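You operate a simulated robot arm through the tools that you are given. There is no shell and no other tool. Be economical: measure what you need, move in short steps, check, and stop when the job is done.

You run a simulated two-armed robot. Do the job below in one go: nothing can be reset, and whatever is moved stays where it is left.

JOB
Wipe the crumbs off the glass mat, stand the diffuser on it and switch on lamp and mist.
Fine: use the pink cloth and put it back. Set down upright: diffuser. What is to be rubbed or washed off counts as gone when no trace of it is left.

The check looks at the end state, three seconds after you hand in, the way a careful person would. Anything else that was tipped, shoved, dropped, spilled or broken makes it a failure. Flat cloth is picked up by pressing the open fingertips on it (5 to 10 N) and closing them slowly along it; thin cloth reads only 2 to 8 mm in the jaws.

ROBOT AND FRAMES
Two 7-joint arms with fingered hands on one trunk, on a base that drives. Base frame: it is fixed to the floor where the robot stands at the start and does not move with it; the origin is under the middle of the robot, x ahead of it, y to its left, z up. Lengths are in mm, angles in degrees, forces in N, time in s.
The left shoulder is at the start at [70, 142, 1314], the right one opposite. With the tool pointing down near the work surface each hand reaches from about 440 to 800 mm from the robot's upright axis, wherever it stands, measured 20 degrees to its own side. Places, roughly: crumbs on the glass mat [600, -600, 1100]; lamp button of the diffuser [500, -400, 1100]; mist button of the diffuser [500, -300, 1100]; top of the glass place mat [600, -600, 1100]. Payload 3.6 kg a hand.
Tool frame (each hand has its own): the origin (TCP) lies between the finger pads and is the grasp point; the fingertips stand 25 mm ahead of it; z points along the fingers, y is the line along which they close. The gripper opens to 88 mm. The gripper's body begins 29 mm behind the TCP. The gripper is a hand of 5 fingers: y runs from the thumb to the fingers, the wrist lies at [-13, -97, -162] in the tool frame, and closing takes about 1.5 s.
Orientation is that of the tool frame in the base frame, as a unit quaternion [w, x, y, z]. With the fingers straight down and the wrist toward the robot, the tool's x, y and z point along [0, 1, 0], [1, 0, 0] and [0, 0, -1] of the base frame.

CONTROLS
- The arms move only by the tool drive_tool. It takes "left_series", "right_series" or both (then of equal length, played together; a hand with none holds still); each is one flat list of numbers, 7 for each row, row after row: the turn, a rotation vector about the tool's x, y, z in degrees, then the shift along the tool's x, y, z in cm, then the gripper command, from -1 (fully open) to 1 (shut), values between in proportion. In form: [rx, ry, rz, x, y, z, fingers, rx, ry, rz, x, y, z, fingers, ...]. A call has 1 to 8 rows; each row shifts and turns the commanded pose from where the row before left it, along the tool's axes as they then stand. Rows are played at 5 a second. More than 50 mm and 8.6 degrees between two rows, or a gripper value outside its range, and nothing of the call is played. Where a pose cannot be reached the arm comes as near as it can. A force on the tool above 90 N (or 10 N above the force at the start of the call, whichever is more), or a blocked arm, ends the call early, and 0.2 s more pass. Each finger travels about 72 mm/s and halts on what it meets, pressing with about 26 N; the grip force reading is that of the motor and also rises with nothing between the fingers. The clock runs only during rows and for 0.2 s after the last one: add rows that do not move to give the fingers time. It gives the time, the measured TCP pose, the force on the tool (base axes), the opening and the grip force at its end, in the units of the frame above (readings bear some noise), with the torque about the TCP (base axes, N m) and any sound that the robot's microphone picked up.
- Cameras (640 x 400 px; columns grow to the right, rows downward): "scene" is now at [149.9, -19.2, 1561.7]; the picture's right is [-0.34, -0.94, -0.00], its down [-0.38, 0.14, -0.91] and it looks along [0.86, -0.31, -0.41] (base axes); focal length 214 px, centre (320, 200). "left" rides on the left gripper at [-59, -79, -105] in its tool frame; the picture's right is [-0.73, -0.32, 0.61], its down [0.62, -0.68, 0.38] and it looks along [0.29, 0.66, 0.70] (tool axes); focal length 234 px, centre (320, 200). "right" rides on the right gripper at [59, -79, -105] in its tool frame; the picture's right is [-0.73, 0.32, -0.61], its down [-0.62, -0.68, 0.38] and it looks along [-0.29, 0.66, 0.70] (tool axes); focal length 234 px, centre (320, 200). There is no depth. A picture from a camera that has moved, and an enlarged one, comes with that camera's place and axes in the base frame and with its lens. The place of the scene camera against the robot may be out by one fixed shift of up to 25 mm in any direction.
- snapshot(camera): a new picture of that camera. It takes no simulated time.
- lift_body(by): slides the trunk up (or, below 0, down) by that many mm; the arms and the scene camera ride with it, the base frame stays. It gives what a move gives, with no picture.
- steer(legs): drives the robot by 1 to 6 legs, each [ahead, left, turn to the left] in mm, mm and degrees, along the robot's own axes; the way and the turn of a leg run together, so that a leg with both is an arc; at most 1500 mm and 180 degrees a leg. The arms and the cameras ride along, it lands a little off, and it stops where it bumps. It gives what a move gives.
- set_grasp(shape, hand): the hand has 5 fingers and takes this shape, open, in about a second: jaw (thumb against the fingers, like two jaws); tri (thumb and two fingers); tip (a fingertip pinch); poke (one finger out to press); point (the index stretched); flat (the hand flat); cup (the hand cupped); fist (a fist). The gripper value then closes the fingers along that shape, each until it touches; the sizes above hold for jaw. It gives what a move gives, with no picture.
- head_to(pan, tilt): turns the head with the scene camera to pan (to the left, within 86 degrees either way) and tilt (down, from -29 to 69), counted from straight ahead of the robot. It gives what a move gives.
- enlarge(camera, box): a new picture of the part [left, top, right, bottom] of that camera's present view, enlarged. It takes no simulated time.
- close_job(): hands the job in; it is judged then, once.

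Go step by step. Nothing tells you exact positions but the pictures and the camera data: compare them with the known pose of the tool, close in by small moves and look again before you grip or let go. The budget is 120 turns and 100 pictures, counting those below and the enlarged ones. Unless the task says otherwise, let go and move clear before handing in, and close with one line.

The tools are called after "Call:" as name(argument=value, ...) on one line, values as JSON. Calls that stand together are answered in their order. drive_tool: Moves the arms, as the interface text tells. Its arguments: {"type":"object","properties":{"left_series":{"type":"array","items":{"type":"number"}},"right_series":{"type":"array","items":{"type":"number"}}},"required":[]} The other tools are called the same way: lift_body (by) slides the trunk up or down; set_grasp (shape, hand) gives the hand a shape; steer (legs) drives the base; head_to (pan, tilt) turns the head that bears the scene camera; snapshot (camera) takes a picture; enlarge (camera, box) takes an enlarged picture of a part of a camera's view; close_job () hands the job in.

At the start:

```text
clock: 0.0
left_ee_pos: [436.2, -81.9, 1459.3]
left_tool_rot: [0.0, 0.707, 0.707, 0.0]
left_force: [-0.5, -0.2, -0.1]
left_wrist_torque: [-0.01, 0.0, -0.02]
left_finger_gap: 87.6
left_grasp_force: 0.0
left_shape: jaw
right_ee_pos: [378.0, -423.1, 1380.5]
right_tool_rot: [0.0, 0.707, 0.707, 0.0]
right_force: [-0.6, 0.0, 0.0]
right_wrist_torque: [0.04, 0.0, -0.02]
right_finger_gap: 87.8
right_grasp_force: 0.2
right_shape: jaw
trunk travel left (down, up): [-850.0, 90.0]
robot x, y, heading: [-2.6, -1.8, 0.0]
head pan, tilt: [-19.9, 24.0]
```

scene: 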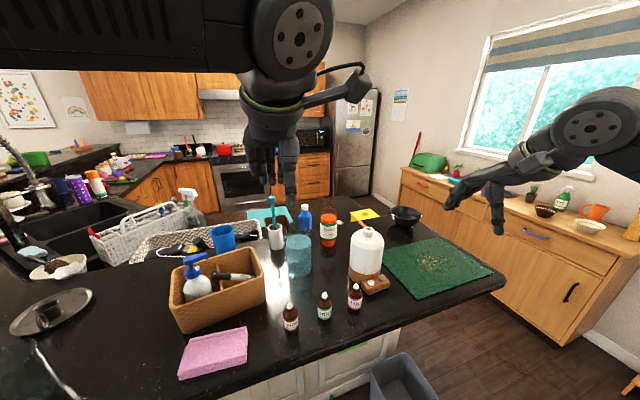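
right: 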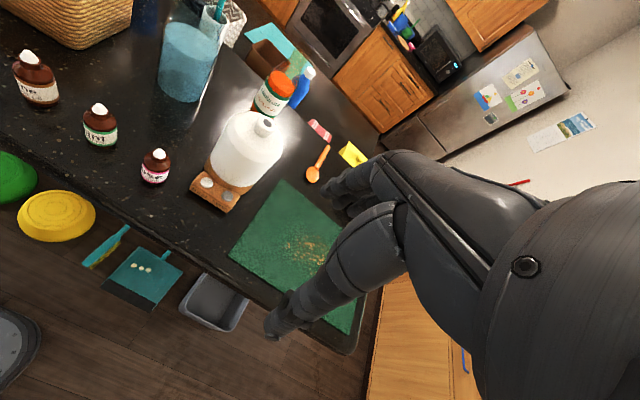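
left: 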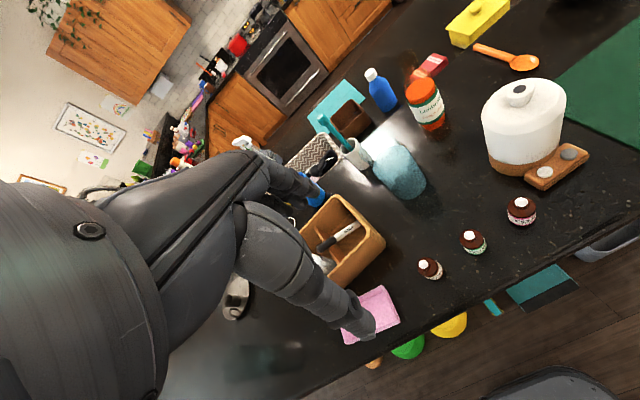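

The mat with crumbs is ahead to the right, the diffuser is left of it and the pink cloth is at the left front. I take the counter to be at about z 1050. I'll look closer before moving.

Call:
enlarge(camera="scene", box=[260, 190, 520, 352])

Call:
enlarge(camera="left", box=[420, 60, 640, 240])

Call:
head_to(pan=10, tilt=60)

Call:
snapshot(camera="scene")

Call:
head_to(pan=-50, tilt=60)

Call:
snapshot(camera="scene")

```text
2.46 times, centred on (390, 271) of scene
camera zoom: at [149.9, -19.2, 1561.7], right [-0.34, -0.94, 0.0], down [-0.38, 0.14, -0.91], along [0.86, -0.31, -0.41], focal length 528 px, centre (148, 25)
```

zoom: 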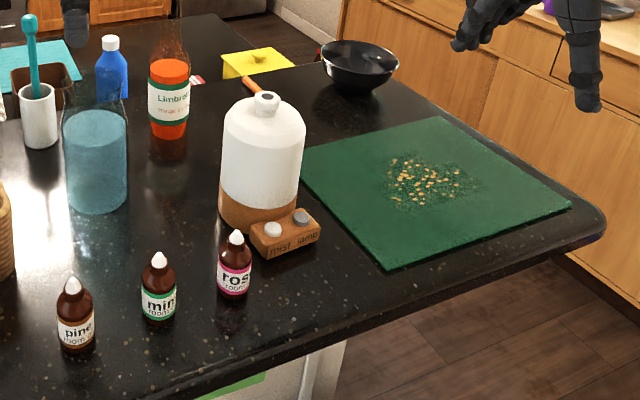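

```text
2.22 times, centred on (530, 150) of left
camera zoom: at [357.2, -139.3, 1564.1], right [-0.32, -0.73, -0.61], down [-0.68, 0.62, -0.38], along [0.66, 0.29, -0.7], focal length 520 px, centre (-147, 311)
```

zoom: 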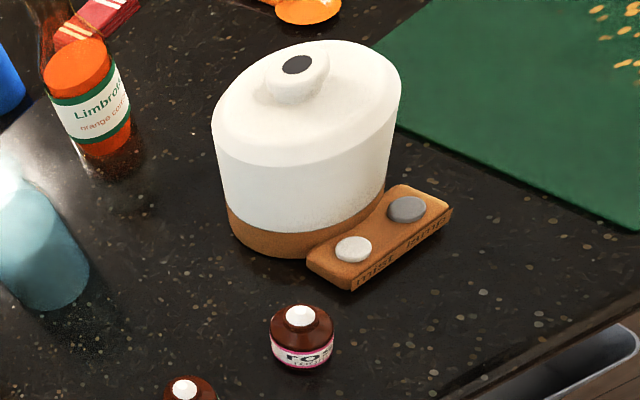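

```text
clock: 1.0
left_ee_pos: [436.5, -81.5, 1459.7]
left_tool_rot: [0.0, 0.707, 0.707, 0.0]
left_force: [0.1, 0.0, 0.1]
left_wrist_torque: [-0.01, -0.02, -0.01]
left_finger_gap: 87.8
left_grasp_force: 0.1
left_shape: jaw
right_ee_pos: [375.9, -423.2, 1379.6]
right_tool_rot: [-0.002, 0.707, 0.707, 0.0]
right_force: [1.1, 0.0, -0.5]
right_wrist_torque: [-0.02, -0.02, -0.01]
right_finger_gap: 87.7
right_grasp_force: 0.0
right_shape: jaw
trunk travel left (down, up): [-850.0, 90.0]
robot x, y, heading: [1.7, 1.0, -0.1]
head pan, tilt: [10.0, 60.0]
```

```text
94 pictures are left
camera scene: at [128.6, 23.6, 1510.1], right [0.17, -0.98, 0.0], down [-0.85, -0.15, -0.5], along [0.49, 0.09, -0.87], focal length 214 px, centre (320, 200)
```

scene: 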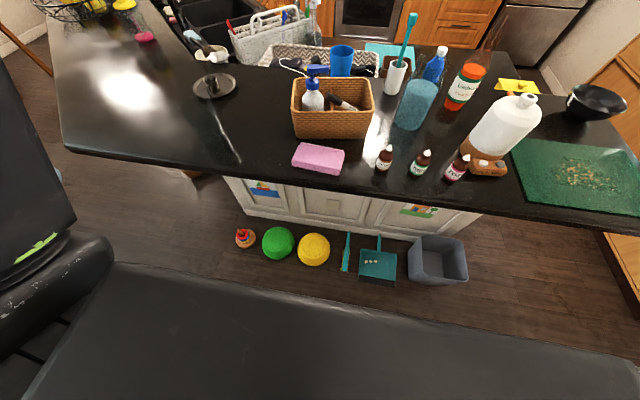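

```text
clock: 2.3
left_ee_pos: [436.2, -81.8, 1460.1]
left_tool_rot: [0.0, 0.708, 0.707, 0.0]
left_force: [0.3, 0.7, 0.2]
left_wrist_torque: [-0.01, -0.04, 0.01]
left_finger_gap: 87.4
left_grasp_force: 0.1
left_shape: jaw
right_ee_pos: [377.3, -422.9, 1380.5]
right_tool_rot: [0.0, 0.707, 0.707, 0.0]
right_force: [-0.3, 0.6, -0.1]
right_wrist_torque: [0.03, 0.0, 0.04]
right_finger_gap: 87.7
right_grasp_force: 0.1
right_shape: jaw
trunk travel left (down, up): [-850.0, 90.0]
robot x, y, heading: [-1.2, 0.5, -0.0]
head pan, tilt: [-50.0, 60.0]
```

```text
93 pictures are left
camera scene: at [105.9, -38.9, 1510.0], right [-0.77, -0.64, 0.0], down [-0.56, 0.66, -0.5], along [0.32, -0.38, -0.87], focal length 214 px, centre (320, 200)
```

scene: 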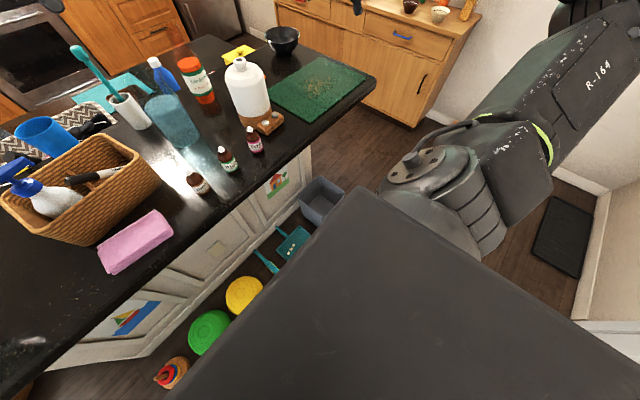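

The cloth is pink and folded, and it lies near the front edge left of centre. The left hand can reach it from here, so I'll turn the head and look at it closely.

Call:
head_to(pan=15, tilt=50)

Call:
enlarge(camera="scene", box=[240, 60, 480, 210])

Call:
snapshot(camera="scene")

Call:
enlarge(camera="left", box=[280, 200, 440, 360])

```text
clock: 3.7
left_ee_pos: [436.6, -81.6, 1459.1]
left_tool_rot: [0.0, 0.707, 0.707, 0.0]
left_force: [0.8, 0.1, 0.0]
left_wrist_torque: [-0.04, -0.01, -0.01]
left_finger_gap: 87.6
left_grasp_force: 0.1
left_shape: jaw
right_ee_pos: [376.1, -422.8, 1379.9]
right_tool_rot: [-0.001, 0.707, 0.707, 0.0]
right_force: [0.2, -0.2, 0.2]
right_wrist_torque: [0.02, -0.03, -0.01]
right_finger_gap: 87.8
right_grasp_force: 0.0
right_shape: jaw
trunk travel left (down, up): [-850.0, 90.0]
robot x, y, heading: [2.0, -0.5, 0.0]
head pan, tilt: [15.0, 50.0]
```

```text
2.67 times, centred on (360, 135) of scene
camera zoom: at [137.4, 32.0, 1522.6], right [0.26, -0.97, 0.0], down [-0.74, -0.2, -0.64], along [0.62, 0.17, -0.77], focal length 572 px, centre (213, 373)
```

zoom: 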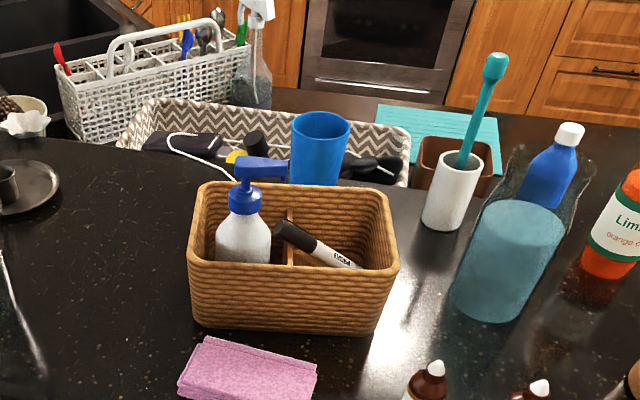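

```text
91 pictures are left
camera scene: at [137.4, 32.0, 1522.6], right [0.26, -0.97, 0.0], down [-0.74, -0.2, -0.64], along [0.62, 0.17, -0.77], focal length 214 px, centre (320, 200)
```

scene: 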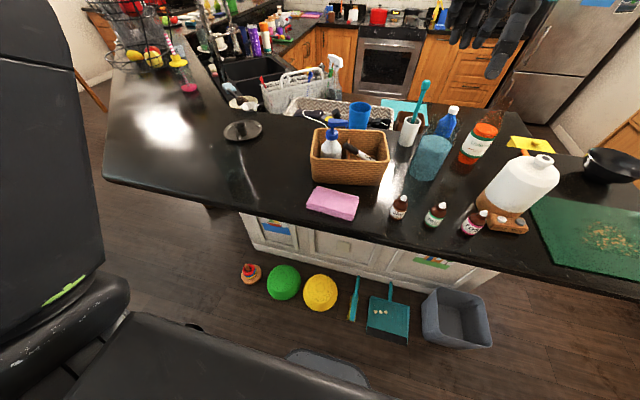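

```text
2.50 times, centred on (360, 280) of left
camera zoom: at [357.2, -139.4, 1564.0], right [-0.32, -0.73, -0.61], down [-0.68, 0.62, -0.38], along [0.66, 0.29, -0.7], focal length 585 px, centre (220, 0)
```

zoom: 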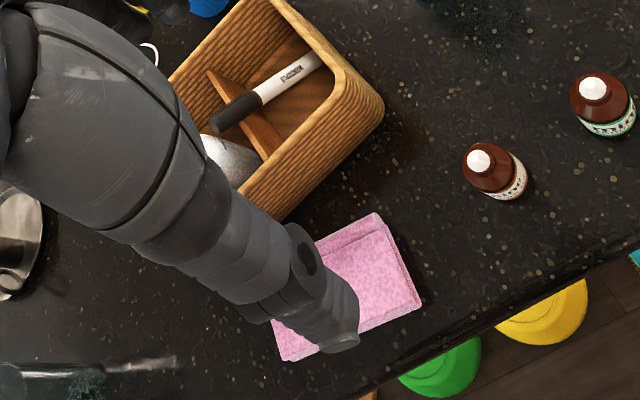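

I place the cloth at about x 450–525 and y 25–160. I'll bring the left hand above its middle, stay high and look.

Call:
drive_tool(left_series=[0, 0, 0, 2.19, 0.6, 2.9, -1, 0, 0, 0, 2.19, 0.6, 2.9, -1, 0, 0, 0, 2.19, 0.6, 2.9, -1, 0, 0, 0, 2.19, 0.6, 2.9, -1, 0, 0, 0, 2.19, 0.6, 2.9, -1, 0, 0, 0, 2.19, 0.6, 2.9, -1, 0, 0, 0, 2.19, 0.6, 2.9, -1, 0, 0, 0, 2.19, 0.6, 2.9, -1])

Call:
snapshot(camera="left")

Call:
snapshot(camera="scene")

```text
clock: 5.5
left_ee_pos: [487.1, 95.4, 1227.7]
left_tool_rot: [0.001, 0.707, 0.707, 0.0]
left_force: [-0.6, 0.9, 0.8]
left_wrist_torque: [0.04, -0.01, -0.03]
left_finger_gap: 87.7
left_grasp_force: 0.1
left_shape: jaw
right_ee_pos: [378.0, -421.4, 1380.3]
right_tool_rot: [0.0, 0.707, 0.707, -0.001]
right_force: [0.0, 0.4, -0.4]
right_wrist_torque: [-0.01, 0.0, -0.04]
right_finger_gap: 87.6
right_grasp_force: 0.2
right_shape: jaw
trunk travel left (down, up): [-850.0, 90.0]
robot x, y, heading: [0.3, 1.7, -0.2]
head pan, tilt: [15.0, 50.0]
```

```text
89 pictures are left
camera left: at [408.2, 38.4, 1330.9], right [-0.32, -0.73, -0.61], down [-0.68, 0.62, -0.38], along [0.66, 0.29, -0.7], focal length 234 px, centre (320, 200)
```

left: 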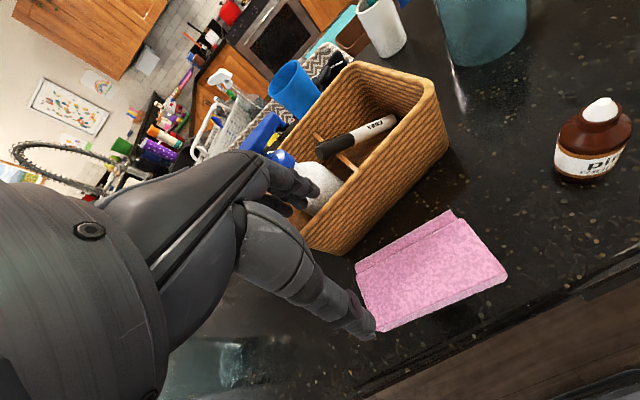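

```text
88 pictures are left
camera scene: at [138.2, 34.2, 1522.5], right [0.26, -0.97, 0.0], down [-0.74, -0.2, -0.64], along [0.62, 0.17, -0.77], focal length 214 px, centre (320, 200)
```

scene: 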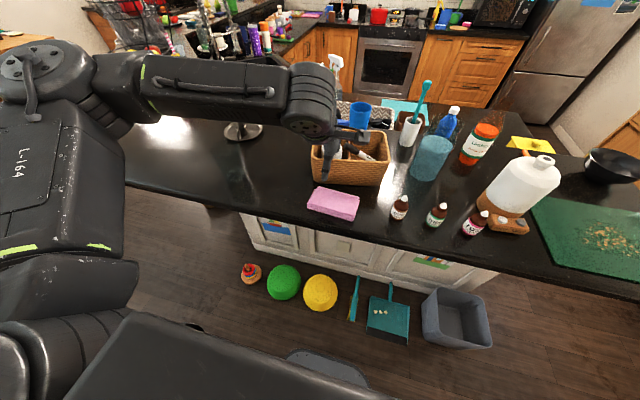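

The cloth's centre is near (484, 82) with its top at about z 1075. I'll half-close the fingers to about 50 mm and go down to just above it.

Call:
drive_tool(left_series=[0, 0, 0, -0.4, -0.1, 2.7, -0.14, 0, 0, 0, -0.4, -0.1, 2.7, -0.14, 0, 0, 0, -0.5, -0.1, 2.6, -0.14, 0, 0, 0, 0, 0, 2.2, -0.14, 0, 0, 0, 0, 0, 0, -0.14])

Call:
snapshot(camera="left")

Call:
enlarge(camera="scene", box=[260, 110, 420, 240])

```text
clock: 6.7
left_ee_pos: [483.0, 78.9, 1125.6]
left_tool_rot: [0.0, 0.707, 0.707, 0.0]
left_force: [0.4, 0.5, -0.5]
left_wrist_torque: [0.01, -0.05, 0.01]
left_finger_gap: 50.5
left_grasp_force: 0.0
left_shape: jaw
right_ee_pos: [377.5, -423.3, 1379.7]
right_tool_rot: [0.0, 0.707, 0.707, 0.001]
right_force: [0.3, 0.3, 0.2]
right_wrist_torque: [-0.01, 0.03, 0.01]
right_finger_gap: 87.7
right_grasp_force: 0.1
right_shape: jaw
trunk travel left (down, up): [-850.0, 90.0]
robot x, y, heading: [0.2, 5.6, -0.1]
head pan, tilt: [15.0, 50.0]
```

```text
87 pictures are left
camera left: at [404.6, 21.5, 1229.7], right [-0.32, -0.73, -0.61], down [-0.68, 0.62, -0.38], along [0.66, 0.29, -0.7], focal length 234 px, centre (320, 200)
```

left: 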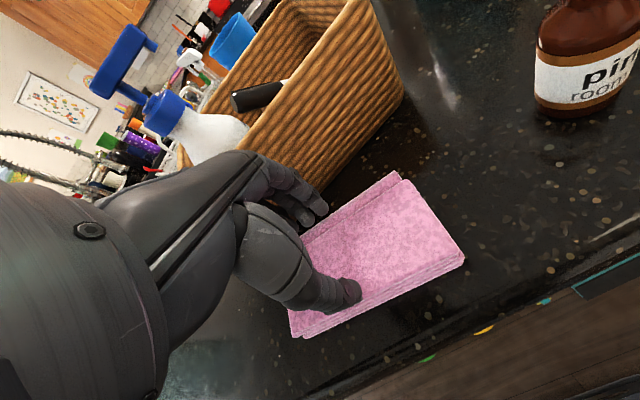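

```text
3.08 times, centred on (340, 175) of scene
camera zoom: at [137.4, 32.6, 1522.6], right [0.26, -0.97, 0.0], down [-0.74, -0.2, -0.64], along [0.62, 0.17, -0.77], focal length 660 px, centre (258, 277)
```

zoom: 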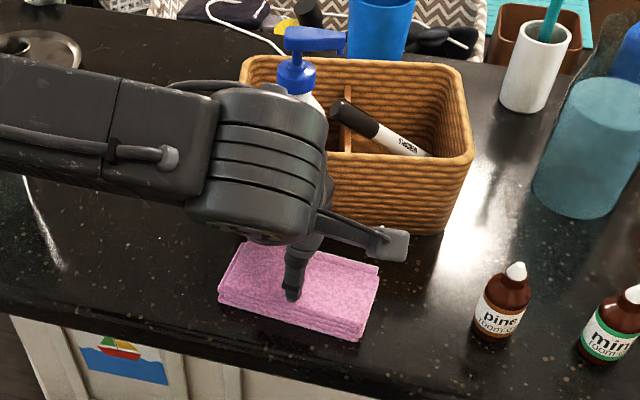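

The hand is over the cloth with the basket clear behind it. I'll go down in small steps until the fingertips press.

Call:
drive_tool(left_series=[0, 0, 0, 0, 0, 0.8, -0.14, 0, 0, 0, 0, 0, 0.5, -0.14, 0, 0, 0, 0, 0, 0.4, -0.14])

```text
clock: 7.5
left_ee_pos: [475.3, 77.2, 1118.5]
left_tool_rot: [0.008, 0.707, 0.707, 0.004]
left_force: [1.2, 1.2, 76.3]
left_wrist_torque: [-0.06, 1.48, -0.05]
left_finger_gap: 50.9
left_grasp_force: 0.1
left_shape: jaw
right_ee_pos: [366.9, -424.3, 1383.1]
right_tool_rot: [0.003, 0.707, 0.707, 0.004]
right_force: [-0.6, 0.6, -0.7]
right_wrist_torque: [0.0, 0.01, -0.01]
right_finger_gap: 88.0
right_grasp_force: 0.1
right_shape: jaw
trunk travel left (down, up): [-850.0, 90.0]
robot x, y, heading: [-0.4, -1.3, -0.1]
head pan, tilt: [15.0, 50.0]
```

Contact came early, at about z 1119, and the force is 76 N. I'll back off to a light press.

Call:
drive_tool(left_series=[0, 0, 0, 0, 0, -0.8, -0.14, 0, 0, 0, 0, 0, 0, -0.14])

Call:
snapshot(camera="left")

```text
clock: 8.1
left_ee_pos: [477.7, 77.8, 1118.2]
left_tool_rot: [0.002, 0.707, 0.707, 0.001]
left_force: [3.7, -1.8, 38.7]
left_wrist_torque: [-0.12, 0.72, -0.07]
left_finger_gap: 49.6
left_grasp_force: 0.1
left_shape: jaw
right_ee_pos: [372.8, -425.1, 1380.1]
right_tool_rot: [0.001, 0.707, 0.707, 0.001]
right_force: [0.0, 0.4, -0.3]
right_wrist_torque: [0.0, 0.0, 0.0]
right_finger_gap: 87.7
right_grasp_force: 0.0
right_shape: jaw
trunk travel left (down, up): [-850.0, 90.0]
robot x, y, heading: [1.6, 1.0, -0.1]
head pan, tilt: [15.0, 50.0]
```

```text
85 pictures are left
camera left: at [398.0, 20.6, 1222.6], right [-0.32, -0.73, -0.61], down [-0.68, 0.62, -0.39], along [0.66, 0.29, -0.69], focal length 234 px, centre (320, 200)
```

left: 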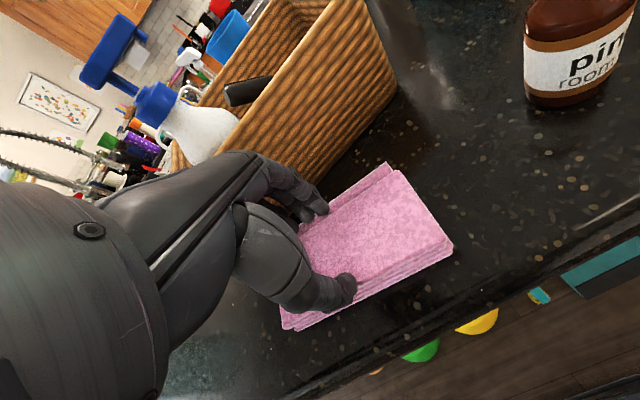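

The force is still 39 N, so I'll ease up further.

Call:
drive_tool(left_series=[0, 0, 0, 0, 0, -0.6, -0.14, 0, 0, 0, 0, 0, 0, -0.14])

```text
clock: 8.7
left_ee_pos: [480.7, 80.2, 1120.7]
left_tool_rot: [-0.002, 0.707, 0.708, -0.002]
left_force: [1.0, -0.3, -1.1]
left_wrist_torque: [-0.03, -0.03, 0.04]
left_finger_gap: 50.1
left_grasp_force: 0.0
left_shape: jaw
right_ee_pos: [377.4, -423.4, 1380.5]
right_tool_rot: [0.0, 0.707, 0.707, 0.001]
right_force: [0.2, 0.8, -0.4]
right_wrist_torque: [-0.01, -0.04, 0.04]
right_finger_gap: 87.8
right_grasp_force: 0.2
right_shape: jaw
trunk travel left (down, up): [-850.0, 90.0]
robot x, y, heading: [0.2, -3.4, -0.1]
head pan, tilt: [15.0, 50.0]
```

I'm just off contact. I'll press lightly and close slowly.

Call:
drive_tool(left_series=[0, 0, 0, 0, 0, 0.3, -0.14, 0, 0, 0, 0, 0, 0, -0.1])

```text
clock: 9.3
left_ee_pos: [480.2, 80.0, 1120.1]
left_tool_rot: [0.0, 0.707, 0.707, 0.0]
left_force: [-0.3, 0.7, 7.7]
left_wrist_torque: [-0.02, 0.3, -0.01]
left_finger_gap: 49.6
left_grasp_force: 0.0
left_shape: jaw
right_ee_pos: [375.8, -422.9, 1378.9]
right_tool_rot: [0.0, 0.707, 0.707, 0.0]
right_force: [0.3, -1.1, -0.1]
right_wrist_torque: [0.02, 0.05, 0.02]
right_finger_gap: 87.7
right_grasp_force: 0.0
right_shape: jaw
trunk travel left (down, up): [-850.0, 90.0]
robot x, y, heading: [-0.8, -1.9, 0.0]
head pan, tilt: [15.0, 50.0]
```

The press is 7.7 N. Now I'll close slowly.

Call:
drive_tool(left_series=[0, 0, 0, 0, 0, 0, -0.05, 0, 0, 0, 0, 0, 0, 0.03, 0, 0, 0, 0, 0, 0, 0.11, 0, 0, 0, 0, 0, 0, 0.19, 0, 0, 0, 0, 0, 0, 0.27, 0, 0, 0, 0, 0, 0, 0.35, 0, 0, 0, 0, 0, 0, 0.43, 0, 0, 0, 0, 0, 0, 0.51])

Call:
snapshot(camera="left")

```text
clock: 11.1
left_ee_pos: [479.9, 79.2, 1120.0]
left_tool_rot: [0.001, 0.707, 0.707, 0.001]
left_force: [0.8, 0.0, 4.9]
left_wrist_torque: [-0.01, 0.04, 0.0]
left_finger_gap: 21.6
left_grasp_force: 0.0
left_shape: jaw
right_ee_pos: [376.7, -424.3, 1379.8]
right_tool_rot: [0.0, 0.707, 0.707, 0.0]
right_force: [0.1, 0.6, -0.2]
right_wrist_torque: [-0.02, 0.01, 0.01]
right_finger_gap: 87.8
right_grasp_force: 0.1
right_shape: jaw
trunk travel left (down, up): [-850.0, 90.0]
robot x, y, heading: [-1.5, 3.5, -0.3]
head pan, tilt: [15.0, 50.0]
```

```text
84 pictures are left
camera left: at [401.4, 22.0, 1223.7], right [-0.32, -0.73, -0.61], down [-0.68, 0.62, -0.38], along [0.66, 0.29, -0.7], focal length 234 px, centre (320, 200)
```

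left: 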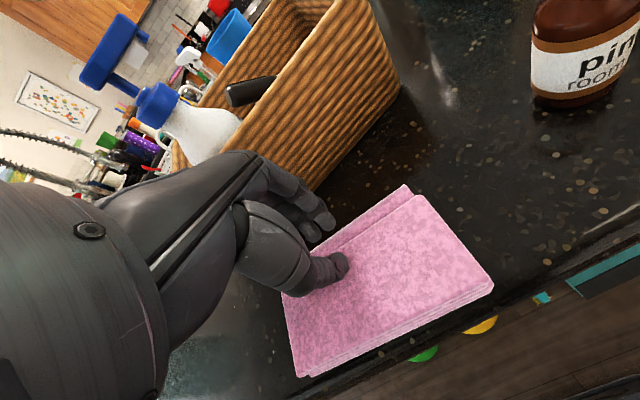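

The fingers are drawing the far edge toward the thumb. I'll go on closing.

Call:
drive_tool(left_series=[0, 0, 0, 0, 0, 0.1, 0.58, 0, 0, 0, 0, 0, 0, 0.65, 0, 0, 0, 0, 0, 0, 0.72, 0, 0, 0, 0, 0, 0, 0.79, 0, 0, 0, 0, 0, 0, 0.86, 0, 0, 0, 0, 0, 0, 0.93, 0, 0, 0, 0, 0, 0, 1, 0, 0, 0, 0, 0, 0, 1])

Call:
snapshot(camera="left")

```text
clock: 12.9
left_ee_pos: [481.6, 78.9, 1118.3]
left_tool_rot: [0.0, 0.707, 0.707, 0.0]
left_force: [-0.4, -1.0, -0.3]
left_wrist_torque: [-0.01, 0.01, -0.01]
left_finger_gap: 2.8
left_grasp_force: 26.7
left_shape: jaw
right_ee_pos: [377.0, -423.6, 1379.6]
right_tool_rot: [0.0, 0.707, 0.707, 0.0]
right_force: [-0.4, -0.4, 0.7]
right_wrist_torque: [0.02, 0.03, -0.03]
right_finger_gap: 87.9
right_grasp_force: 0.0
right_shape: jaw
trunk travel left (down, up): [-850.0, 90.0]
robot x, y, heading: [0.3, -3.4, -0.0]
head pan, tilt: [15.0, 50.0]
```

```text
83 pictures are left
camera left: at [402.2, 22.4, 1222.4], right [-0.32, -0.73, -0.61], down [-0.68, 0.62, -0.38], along [0.66, 0.29, -0.7], focal length 234 px, centre (320, 200)
```

left: 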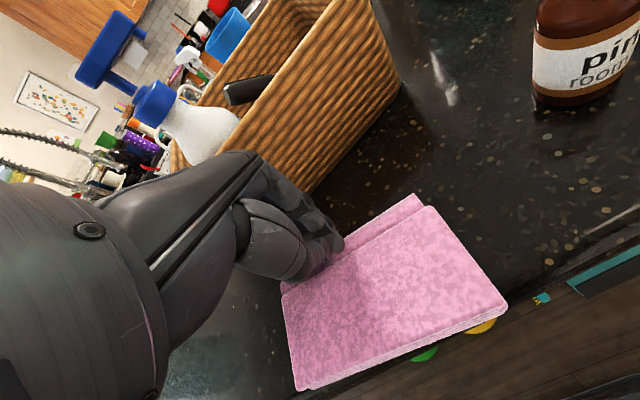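

The gap is 2.8 mm, which fits pinched cloth. I'll lift a little to check.

Call:
drive_tool(left_series=[0, 0, 0, 0, 0, -1, 1, 0, 0, 0, 0, 0, -2, 1, 0, 0, 0, 0, 0, -2, 1])

Call:
snapshot(camera="left")

Call:
snapshot(camera="scene")

```text
clock: 13.7
left_ee_pos: [479.0, 79.0, 1169.4]
left_tool_rot: [0.0, 0.707, 0.708, 0.0]
left_force: [-0.2, 0.2, 0.0]
left_wrist_torque: [-0.04, 0.0, 0.03]
left_finger_gap: 3.0
left_grasp_force: 25.9
left_shape: jaw
right_ee_pos: [377.3, -423.5, 1379.7]
right_tool_rot: [-0.001, 0.707, 0.707, 0.0]
right_force: [0.6, 0.6, -0.2]
right_wrist_torque: [-0.02, 0.01, 0.01]
right_finger_gap: 87.7
right_grasp_force: 0.0
right_shape: jaw
trunk travel left (down, up): [-850.0, 90.0]
robot x, y, heading: [0.1, 1.1, -0.2]
head pan, tilt: [15.0, 50.0]
```

```text
82 pictures are left
camera left: at [400.2, 21.6, 1272.9], right [-0.32, -0.73, -0.61], down [-0.68, 0.62, -0.38], along [0.66, 0.29, -0.7], focal length 234 px, centre (320, 200)
```

left: 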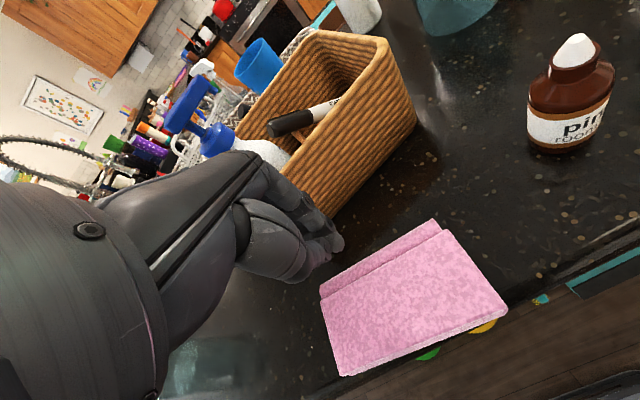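

```text
81 pictures are left
camera scene: at [137.0, 31.9, 1522.6], right [0.26, -0.97, 0.0], down [-0.74, -0.2, -0.64], along [0.62, 0.17, -0.77], focal length 214 px, centre (320, 200)
```

scene: 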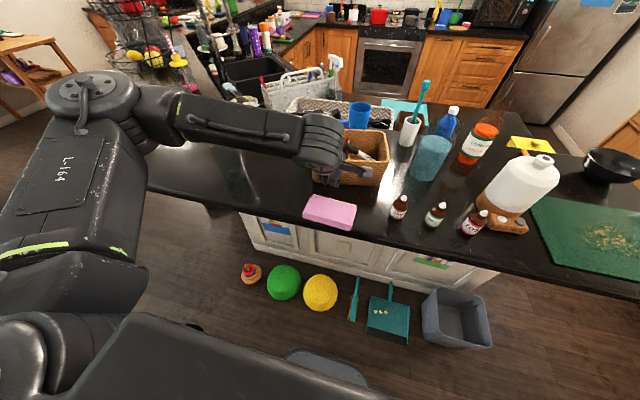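

The grip missed: the fingers slid past the far edge and moved the cloth about 30 mm toward me. I'll turn the hand 90° so it closes along the cloth's long side, and centre it.

Call:
drive_tool(left_series=[0, 0, 0, 0, 0, -2, 0.2, 0, 0, 8, 0, 0, -1, 0.2, 0, 0, 8.5, 0, 0, 0, 0.2, 0, 0, 8.5, 0, 0, 0, 0.2, 0, 0, 8.5, 0, 0, 0, 0.2, 0, 0, 8.5, 0, 0, 0, 0.2, 0, 0, 8.5, 0, 0, 0, 0.2, 0, 0, 8.5, 0, 0, 0, 0.2])

Call:
drive_tool(left_series=[0, 0, 8.5, 0, 0, 0, 0.2, 0, 0, 8.5, 0, 0, 0, 0.2, 0, 0, 8.5, 0, 0, 0, 0.2, 0, 0, 5.5, 0, 0, 0, 0.2, 0, 0, 0, -1.6, 0, 0, 0.2, 0, 0, 0, -1.6, 0, 0, 0.2, 0, 0, 0, 0, 0, 0, 0.2])

Call:
snapshot(camera="left")

Call:
snapshot(camera="scene")

```text
clock: 15.5
left_ee_pos: [481.4, 80.2, 1199.4]
left_tool_rot: [0.0, 0.964, 0.266, 0.0]
left_force: [-0.1, -0.1, 0.5]
left_wrist_torque: [0.02, 0.0, 0.0]
left_finger_gap: 35.0
left_grasp_force: 0.1
left_shape: jaw
right_ee_pos: [377.4, -423.5, 1380.5]
right_tool_rot: [-0.001, 0.707, 0.708, 0.0]
right_force: [0.5, 0.2, -0.1]
right_wrist_torque: [-0.01, 0.0, -0.01]
right_finger_gap: 87.5
right_grasp_force: 0.0
right_shape: jaw
trunk travel left (down, up): [-850.0, 90.0]
robot x, y, heading: [1.2, 2.9, 0.1]
head pan, tilt: [15.0, 50.0]
```

```text
clock: 17.1
left_ee_pos: [449.2, 80.4, 1197.9]
left_tool_rot: [0.0, 1.0, 0.0, 0.0]
left_force: [-0.1, 0.8, 0.7]
left_wrist_torque: [0.0, 0.05, -0.02]
left_finger_gap: 35.0
left_grasp_force: 0.0
left_shape: jaw
right_ee_pos: [377.7, -424.0, 1380.1]
right_tool_rot: [0.0, 0.707, 0.707, 0.0]
right_force: [0.0, -0.1, -0.4]
right_wrist_torque: [-0.01, 0.0, -0.01]
right_finger_gap: 87.8
right_grasp_force: 0.0
right_shape: jaw
trunk travel left (down, up): [-850.0, 90.0]
robot x, y, heading: [3.0, 1.0, -0.0]
head pan, tilt: [15.0, 50.0]
```

```text
80 pictures are left
camera left: at [389.7, 160.6, 1302.0], right [-0.73, 0.32, -0.61], down [0.62, 0.68, -0.38], along [0.29, -0.66, -0.7], focal length 234 px, centre (320, 200)
```

left: 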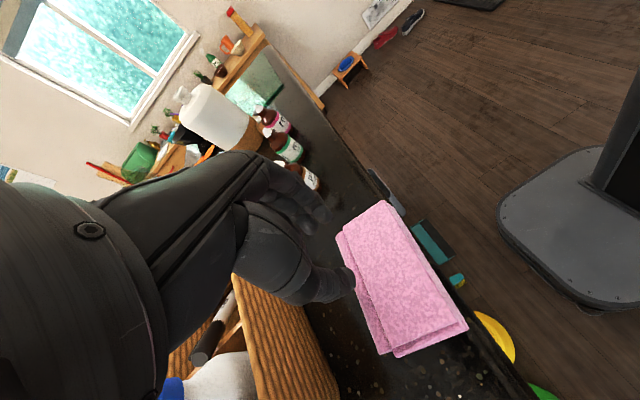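

```text
79 pictures are left
camera scene: at [137.8, 31.9, 1522.5], right [0.26, -0.97, 0.0], down [-0.74, -0.2, -0.64], along [0.62, 0.17, -0.77], focal length 214 px, centre (320, 200)
```

scene: 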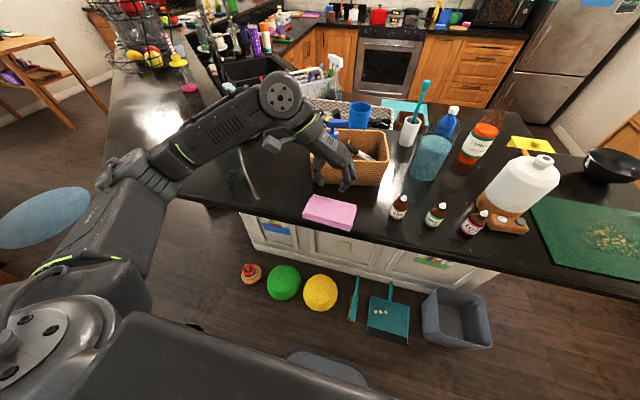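

The hand is centred over the cloth at (447, 80), and the cloth's top triangulates to z 1090. I'll descend to light contact.

Call:
drive_tool(left_series=[0, 0, 0, -0.2, 0, 2.5, 0.1, 0, 0, 0, 0, 0, 2.5, 0.1, 0, 0, 0, 0, 0, 2.3, 0.1, 0, 0, 0, 0, 0, 0.4, 0.1, 0, 0, 0, 0, 0, 0, 0.1])

```text
clock: 18.3
left_ee_pos: [445.2, 79.9, 1120.4]
left_tool_rot: [0.0, 1.0, 0.0, 0.0]
left_force: [-0.3, 0.2, 1.4]
left_wrist_torque: [0.01, -0.01, -0.01]
left_finger_gap: 39.4
left_grasp_force: 0.0
left_shape: jaw
right_ee_pos: [375.7, -423.7, 1381.3]
right_tool_rot: [0.0, 0.707, 0.707, 0.0]
right_force: [-0.8, -0.2, 0.2]
right_wrist_torque: [0.01, 0.0, -0.02]
right_finger_gap: 87.6
right_grasp_force: 0.1
right_shape: jaw
trunk travel left (down, up): [-850.0, 90.0]
robot x, y, heading: [1.3, 0.8, 0.3]
head pan, tilt: [15.0, 50.0]
```

Call:
drive_tool(left_series=[0, 0, 0, 0, 0, 0.25, 0.1, 0, 0, 0, 0, 0, 0, 0.1])

Call:
enlarge(camera="left", box=[220, 160, 540, 400])

```text
clock: 18.9
left_ee_pos: [444.6, 80.4, 1120.1]
left_tool_rot: [0.001, 1.0, 0.0, 0.003]
left_force: [3.4, 0.6, 23.7]
left_wrist_torque: [0.1, 0.0, 0.08]
left_finger_gap: 40.4
left_grasp_force: 0.1
left_shape: jaw
right_ee_pos: [374.3, -423.8, 1380.2]
right_tool_rot: [0.001, 0.707, 0.707, 0.0]
right_force: [1.1, -0.1, 0.4]
right_wrist_torque: [0.0, 0.0, -0.02]
right_finger_gap: 87.6
right_grasp_force: 0.1
right_shape: jaw
trunk travel left (down, up): [-850.0, 90.0]
robot x, y, heading: [1.9, -0.9, -0.0]
head pan, tilt: [15.0, 50.0]
```

```text
1.67 times, centred on (380, 280) of left
camera zoom: at [385.7, 160.3, 1223.6], right [-0.72, 0.32, -0.61], down [0.62, 0.68, -0.38], along [0.29, -0.66, -0.69], focal length 390 px, centre (220, 67)
```

zoom: 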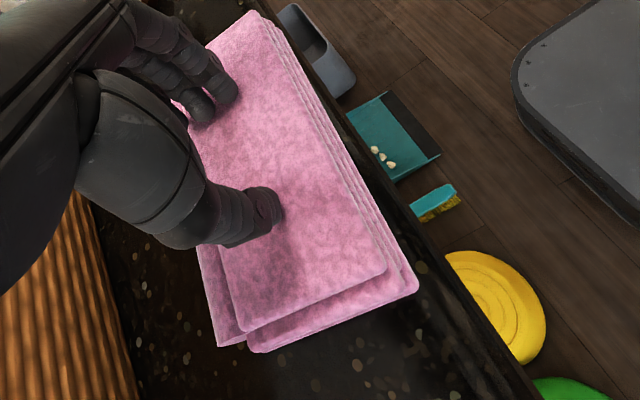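

Both tips rest evenly on the cloth now. I'll ease to about 9 N and close slowly.

Call:
drive_tool(left_series=[0, 0, 0, 0, 0, -0.15, 0.1, 0, 0, 0, 0, 0, 0, 0.15, 0, 0, 0, 0, 0, 0, 0.2, 0, 0, 0, 0, 0, 0, 0.25])

Call:
enlarge(camera="left", box=[220, 160, 540, 400])

```text
clock: 19.9
left_ee_pos: [444.8, 81.5, 1119.7]
left_tool_rot: [0.0, 1.0, 0.0, 0.0]
left_force: [-0.2, 0.0, 4.4]
left_wrist_torque: [-0.03, -0.02, -0.04]
left_finger_gap: 32.3
left_grasp_force: 0.0
left_shape: jaw
right_ee_pos: [375.9, -424.1, 1379.6]
right_tool_rot: [0.001, 0.707, 0.708, -0.001]
right_force: [-0.4, 0.3, 0.3]
right_wrist_torque: [0.0, -0.02, -0.03]
right_finger_gap: 87.6
right_grasp_force: 0.0
right_shape: jaw
trunk travel left (down, up): [-850.0, 90.0]
robot x, y, heading: [2.1, -1.3, -0.1]
head pan, tilt: [15.0, 50.0]
```

```text
1.67 times, centred on (380, 280) of left
camera zoom: at [386.7, 160.7, 1224.3], right [-0.73, 0.32, -0.61], down [0.62, 0.68, -0.38], along [0.29, -0.66, -0.7], focal length 390 px, centre (220, 67)
```

zoom: 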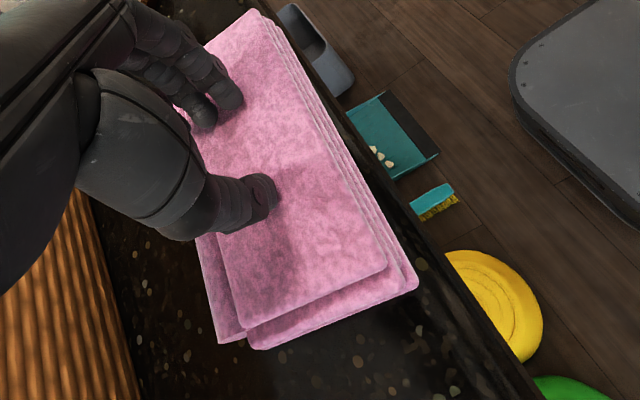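

The cloth isn't sliding. The force is 4.4 N, so I'll press a bit more as I close on.

Call:
drive_tool(left_series=[0, 0, 0, 0, 0, 0.05, 0.3, 0, 0, 0, 0, 0, 0, 0.36, 0, 0, 0, 0, 0, 0.03, 0.42, 0, 0, 0, 0, 0, 0, 0.48, 0, 0, 0, 0, 0, 0.03, 0.54])

```text
clock: 21.1
left_ee_pos: [446.2, 79.9, 1118.6]
left_tool_rot: [0.001, 1.0, 0.001, 0.002]
left_force: [2.6, -1.1, 14.5]
left_wrist_torque: [0.05, 0.02, 0.02]
left_finger_gap: 20.5
left_grasp_force: 0.1
left_shape: jaw
right_ee_pos: [375.8, -423.2, 1380.7]
right_tool_rot: [0.001, 0.707, 0.707, 0.001]
right_force: [-0.2, 0.0, -0.1]
right_wrist_torque: [0.0, -0.02, -0.02]
right_finger_gap: 87.6
right_grasp_force: 0.1
right_shape: jaw
trunk travel left (down, up): [-850.0, 90.0]
robot x, y, heading: [2.3, -4.3, -0.1]
head pan, tilt: [15.0, 50.0]
```

Call:
drive_tool(left_series=[0, 0, 0, 0, 0, -0.06, 0.59, 0, 0, 0, 0, 0, 0, 0.65, 0, 0, 0, 0, 0, 0, 0.71, 0, 0, 0, 0, 0, 0, 0.77, 0, 0, 0, 0, 0, 0, 0.83])

```text
clock: 22.3
left_ee_pos: [446.6, 80.1, 1119.5]
left_tool_rot: [0.0, 1.0, 0.0, -0.001]
left_force: [-0.6, -0.1, 1.8]
left_wrist_torque: [0.0, -0.01, -0.01]
left_finger_gap: 7.7
left_grasp_force: 0.2
left_shape: jaw
right_ee_pos: [376.5, -422.3, 1378.9]
right_tool_rot: [0.001, 0.707, 0.707, 0.0]
right_force: [0.3, -0.8, 0.3]
right_wrist_torque: [-0.01, 0.03, -0.02]
right_finger_gap: 87.8
right_grasp_force: 0.0
right_shape: jaw
trunk travel left (down, up): [-850.0, 90.0]
robot x, y, heading: [1.6, 2.5, -0.1]
head pan, tilt: [15.0, 50.0]
```

Call:
drive_tool(left_series=[0, 0, 0, 0, 0, 0.08, 0.85, 0, 0, 0, 0, 0, 0, 0.88, 0, 0, 0, 0, 0, 0, 0.92, 0, 0, 0, 0, 0, 0, 0.96, 0, 0, 0, 0, 0, 0, 1, 0, 0, 0, 0, 0, 0, 1, 0, 0, 0, 0, 0, 0, 1])

Call:
enlarge(camera="left", box=[220, 160, 540, 400])

```text
clock: 23.9
left_ee_pos: [446.6, 80.4, 1118.7]
left_tool_rot: [0.0, 1.0, 0.0, 0.0]
left_force: [-0.9, -1.0, 1.5]
left_wrist_torque: [-0.01, 0.0, -0.01]
left_finger_gap: 0.5
left_grasp_force: 25.7
left_shape: jaw
right_ee_pos: [376.2, -422.8, 1380.6]
right_tool_rot: [0.0, 0.707, 0.707, 0.001]
right_force: [-0.6, 0.4, -0.8]
right_wrist_torque: [0.02, 0.0, 0.03]
right_finger_gap: 88.0
right_grasp_force: 0.0
right_shape: jaw
trunk travel left (down, up): [-850.0, 90.0]
robot x, y, heading: [-3.9, -0.6, 0.0]
head pan, tilt: [15.0, 50.0]
```

```text
1.67 times, centred on (380, 280) of left
camera zoom: at [387.5, 160.1, 1223.4], right [-0.73, 0.32, -0.61], down [0.62, 0.68, -0.38], along [0.29, -0.66, -0.7], focal length 390 px, centre (220, 67)
```

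zoom: 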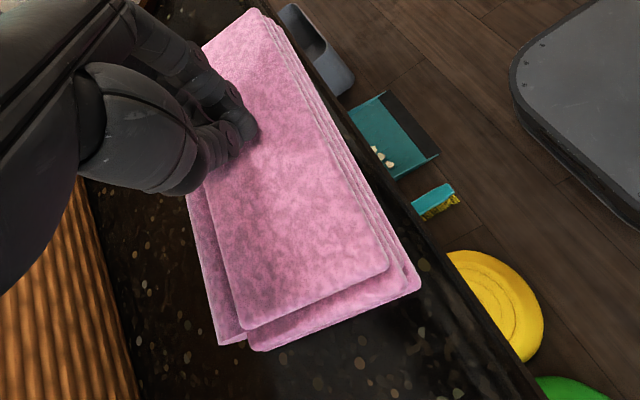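

The fingers slid off without taking cloth because the press fell below 5 N near the end. I'll reopen and keep the press steady through the whole closing.

Call:
drive_tool(left_series=[0, 0, 0, 0, 0, -1, 0.7, 0, 0, 0, 0, 0, 0, 0.2, 0, 0, 0, 0, 0, 0, 0.2, 0, 0, 0, 0, 0, 0.8, 0.2, 0, 0, 0, 0, 0, 0.2, 0.2, 0, 0, 0, 0, 0, 0, 0.2])

```text
clock: 25.3
left_ee_pos: [447.5, 79.4, 1119.4]
left_tool_rot: [0.001, 1.0, 0.0, 0.001]
left_force: [1.7, 0.5, 13.7]
left_wrist_torque: [0.09, 0.01, 0.0]
left_finger_gap: 35.4
left_grasp_force: 0.1
left_shape: jaw
right_ee_pos: [376.2, -423.9, 1381.0]
right_tool_rot: [0.0, 0.707, 0.707, 0.0]
right_force: [0.6, 0.1, -0.5]
right_wrist_torque: [0.02, -0.03, -0.01]
right_finger_gap: 87.9
right_grasp_force: 0.1
right_shape: jaw
trunk travel left (down, up): [-850.0, 90.0]
robot x, y, heading: [1.0, 1.6, 0.1]
head pan, tilt: [15.0, 50.0]
```

Call:
drive_tool(left_series=[0, 0, 0, 0, 0, -0.03, 0.27, 0, 0, 0, 0, 0, 0, 0.34, 0, 0, 0, 0, 0, 0.02, 0.41, 0, 0, 0, 0, 0, 0.02, 0.48])

```text
clock: 26.3
left_ee_pos: [446.6, 78.0, 1118.5]
left_tool_rot: [0.001, 1.0, -0.001, 0.001]
left_force: [0.5, 0.5, 11.8]
left_wrist_torque: [-0.01, 0.03, 0.02]
left_finger_gap: 23.2
left_grasp_force: 0.1
left_shape: jaw
right_ee_pos: [374.7, -423.2, 1380.6]
right_tool_rot: [0.0, 0.707, 0.708, 0.001]
right_force: [0.0, 0.6, -0.3]
right_wrist_torque: [0.0, 0.0, 0.01]
right_finger_gap: 87.6
right_grasp_force: 0.1
right_shape: jaw
trunk travel left (down, up): [-850.0, 90.0]
robot x, y, heading: [2.3, -3.5, 0.1]
head pan, tilt: [15.0, 50.0]
```

Call:
drive_tool(left_series=[0, 0, 0, 0, 0, -0.01, 0.55, 0, 0, 0, 0, 0, 0.02, 0.62, 0, 0, 0, 0, 0, 0.02, 0.69])

```text
clock: 27.1
left_ee_pos: [446.8, 79.6, 1118.0]
left_tool_rot: [0.0, 1.0, 0.0, 0.001]
left_force: [0.0, 0.1, 9.3]
left_wrist_torque: [0.04, 0.04, 0.07]
left_finger_gap: 13.9
left_grasp_force: 0.0
left_shape: jaw
right_ee_pos: [376.1, -423.9, 1380.8]
right_tool_rot: [0.0, 0.707, 0.707, -0.001]
right_force: [-0.6, 0.8, -0.4]
right_wrist_torque: [-0.02, -0.01, 0.01]
right_finger_gap: 87.8
right_grasp_force: 0.1
right_shape: jaw
trunk travel left (down, up): [-850.0, 90.0]
robot x, y, heading: [-2.5, -0.0, 0.0]
head pan, tilt: [15.0, 50.0]
```

Call:
drive_tool(left_series=[0, 0, 0, 0, 0, 0.02, 0.75, 0, 0, 0, 0, 0, 0.02, 0.81, 0, 0, 0, 0, 0, 0.02, 0.87])

```text
clock: 27.9
left_ee_pos: [445.1, 79.7, 1118.4]
left_tool_rot: [0.001, 1.0, 0.0, 0.001]
left_force: [1.1, -1.2, 15.8]
left_wrist_torque: [-0.03, 0.05, 0.01]
left_finger_gap: 6.2
left_grasp_force: 0.0
left_shape: jaw
right_ee_pos: [376.6, -422.9, 1380.5]
right_tool_rot: [0.0, 0.707, 0.707, 0.0]
right_force: [-0.4, 0.7, 0.1]
right_wrist_torque: [0.01, 0.01, 0.0]
right_finger_gap: 87.9
right_grasp_force: 0.1
right_shape: jaw
trunk travel left (down, up): [-850.0, 90.0]
robot x, y, heading: [-2.0, -1.3, 0.1]
head pan, tilt: [15.0, 50.0]
```

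Call:
drive_tool(left_series=[0, 0, 0, 0, 0, -0.07, 0.9, 0, 0, 0, 0, 0, 0, 0.94, 0, 0, 0, 0, 0, 0.02, 0.98, 0, 0, 0, 0, 0, 0, 1, 0, 0, 0, 0, 0, 0, 1])

Call:
enlarge(camera="left", box=[220, 160, 540, 400])

```text
clock: 29.1
left_ee_pos: [445.8, 78.8, 1118.6]
left_tool_rot: [0.0, 1.0, 0.0, -0.001]
left_force: [-1.7, -2.1, 8.9]
left_wrist_torque: [-0.08, 0.12, 0.02]
left_finger_gap: 3.6
left_grasp_force: 25.6
left_shape: jaw
right_ee_pos: [375.4, -423.0, 1378.7]
right_tool_rot: [0.001, 0.707, 0.707, 0.001]
right_force: [0.2, -0.7, 0.4]
right_wrist_torque: [0.03, 0.02, 0.0]
right_finger_gap: 87.7
right_grasp_force: 0.1
right_shape: jaw
trunk travel left (down, up): [-850.0, 90.0]
robot x, y, heading: [3.0, 1.5, -0.3]
head pan, tilt: [15.0, 50.0]
```

```text
1.67 times, centred on (380, 280) of left
camera zoom: at [387.9, 159.3, 1222.8], right [-0.73, 0.32, -0.61], down [0.62, 0.68, -0.38], along [0.29, -0.66, -0.7], focal length 390 px, centre (220, 67)
```

zoom: 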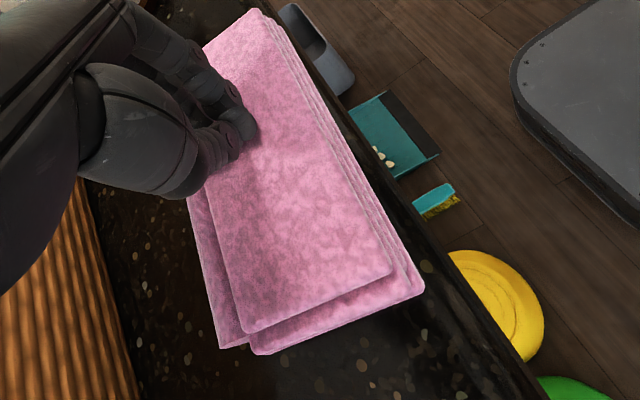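

The gap reads 3.6 mm with the press held. I'll lift to check.

Call:
drive_tool(left_series=[0, 0, 0, 0, 0, -1, 1, 0, 0, 0, 0, 0, -2, 1, 0, 0, 0, 0, 0, -3, 1])

Call:
snapshot(camera="left")

Call:
snapshot(camera="scene")

```text
clock: 29.9
left_ee_pos: [448.3, 79.5, 1176.3]
left_tool_rot: [0.0, 1.0, 0.0, 0.0]
left_force: [0.5, -0.1, -0.2]
left_wrist_torque: [0.01, 0.03, 0.01]
left_finger_gap: 3.4
left_grasp_force: 25.8
left_shape: jaw
right_ee_pos: [376.7, -422.6, 1379.0]
right_tool_rot: [0.0, 0.707, 0.707, 0.0]
right_force: [0.6, 0.4, 0.3]
right_wrist_torque: [0.01, 0.01, 0.01]
right_finger_gap: 87.4
right_grasp_force: 0.1
right_shape: jaw
trunk travel left (down, up): [-850.0, 90.0]
robot x, y, heading: [0.3, 2.1, -0.1]
head pan, tilt: [15.0, 50.0]
```

```text
74 pictures are left
camera left: at [388.7, 160.2, 1280.5], right [-0.73, 0.32, -0.61], down [0.62, 0.68, -0.38], along [0.29, -0.66, -0.7], focal length 234 px, centre (320, 200)
```

left: 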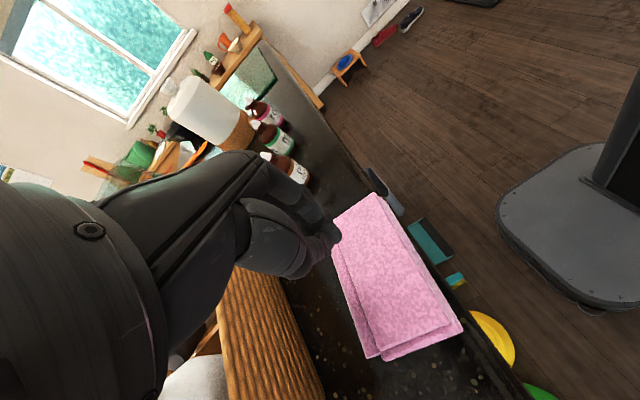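

```text
73 pictures are left
camera scene: at [137.1, 31.9, 1522.5], right [0.26, -0.97, 0.0], down [-0.74, -0.2, -0.64], along [0.62, 0.17, -0.77], focal length 214 px, centre (320, 200)
```

scene: 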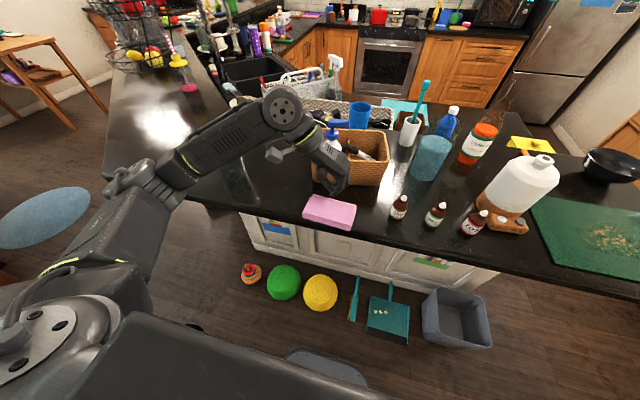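

The cloth still lies on the counter although the gap reads 3.4 mm. I'll look at the fingertips.

Call:
enlarge(camera="left", box=[270, 170, 430, 290])

Call:
enlarge(camera="scene", box=[280, 150, 400, 240])

```text
3.33 times, centred on (350, 230) of left
camera zoom: at [388.7, 160.2, 1280.5], right [-0.73, 0.32, -0.61], down [0.62, 0.68, -0.38], along [0.29, -0.66, -0.7], focal length 781 px, centre (220, 100)
```

zoom: 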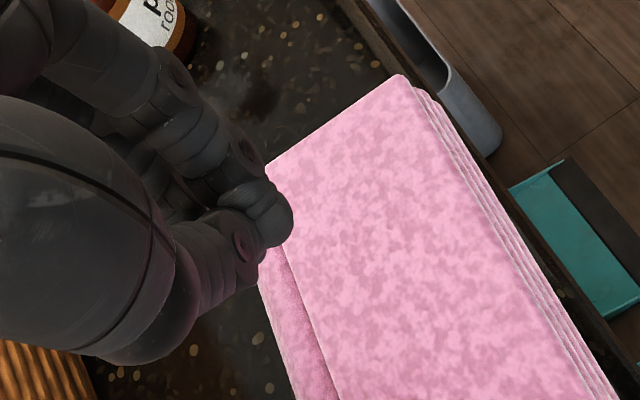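

```text
4.44 times, centred on (340, 195) of scene
camera zoom: at [137.1, 31.9, 1522.5], right [0.26, -0.97, 0.0], down [-0.74, -0.2, -0.64], along [0.62, 0.17, -0.77], focal length 953 px, centre (231, 222)
```

zoom: 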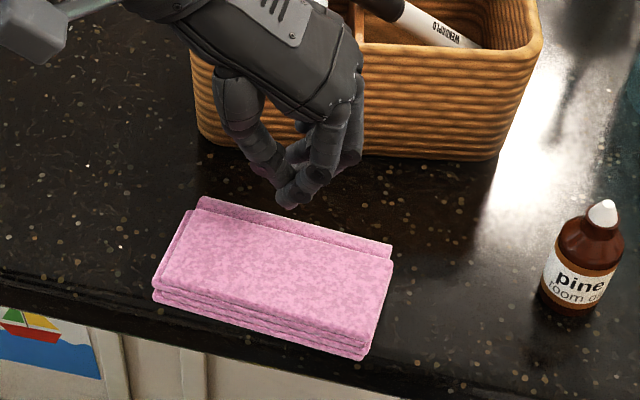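

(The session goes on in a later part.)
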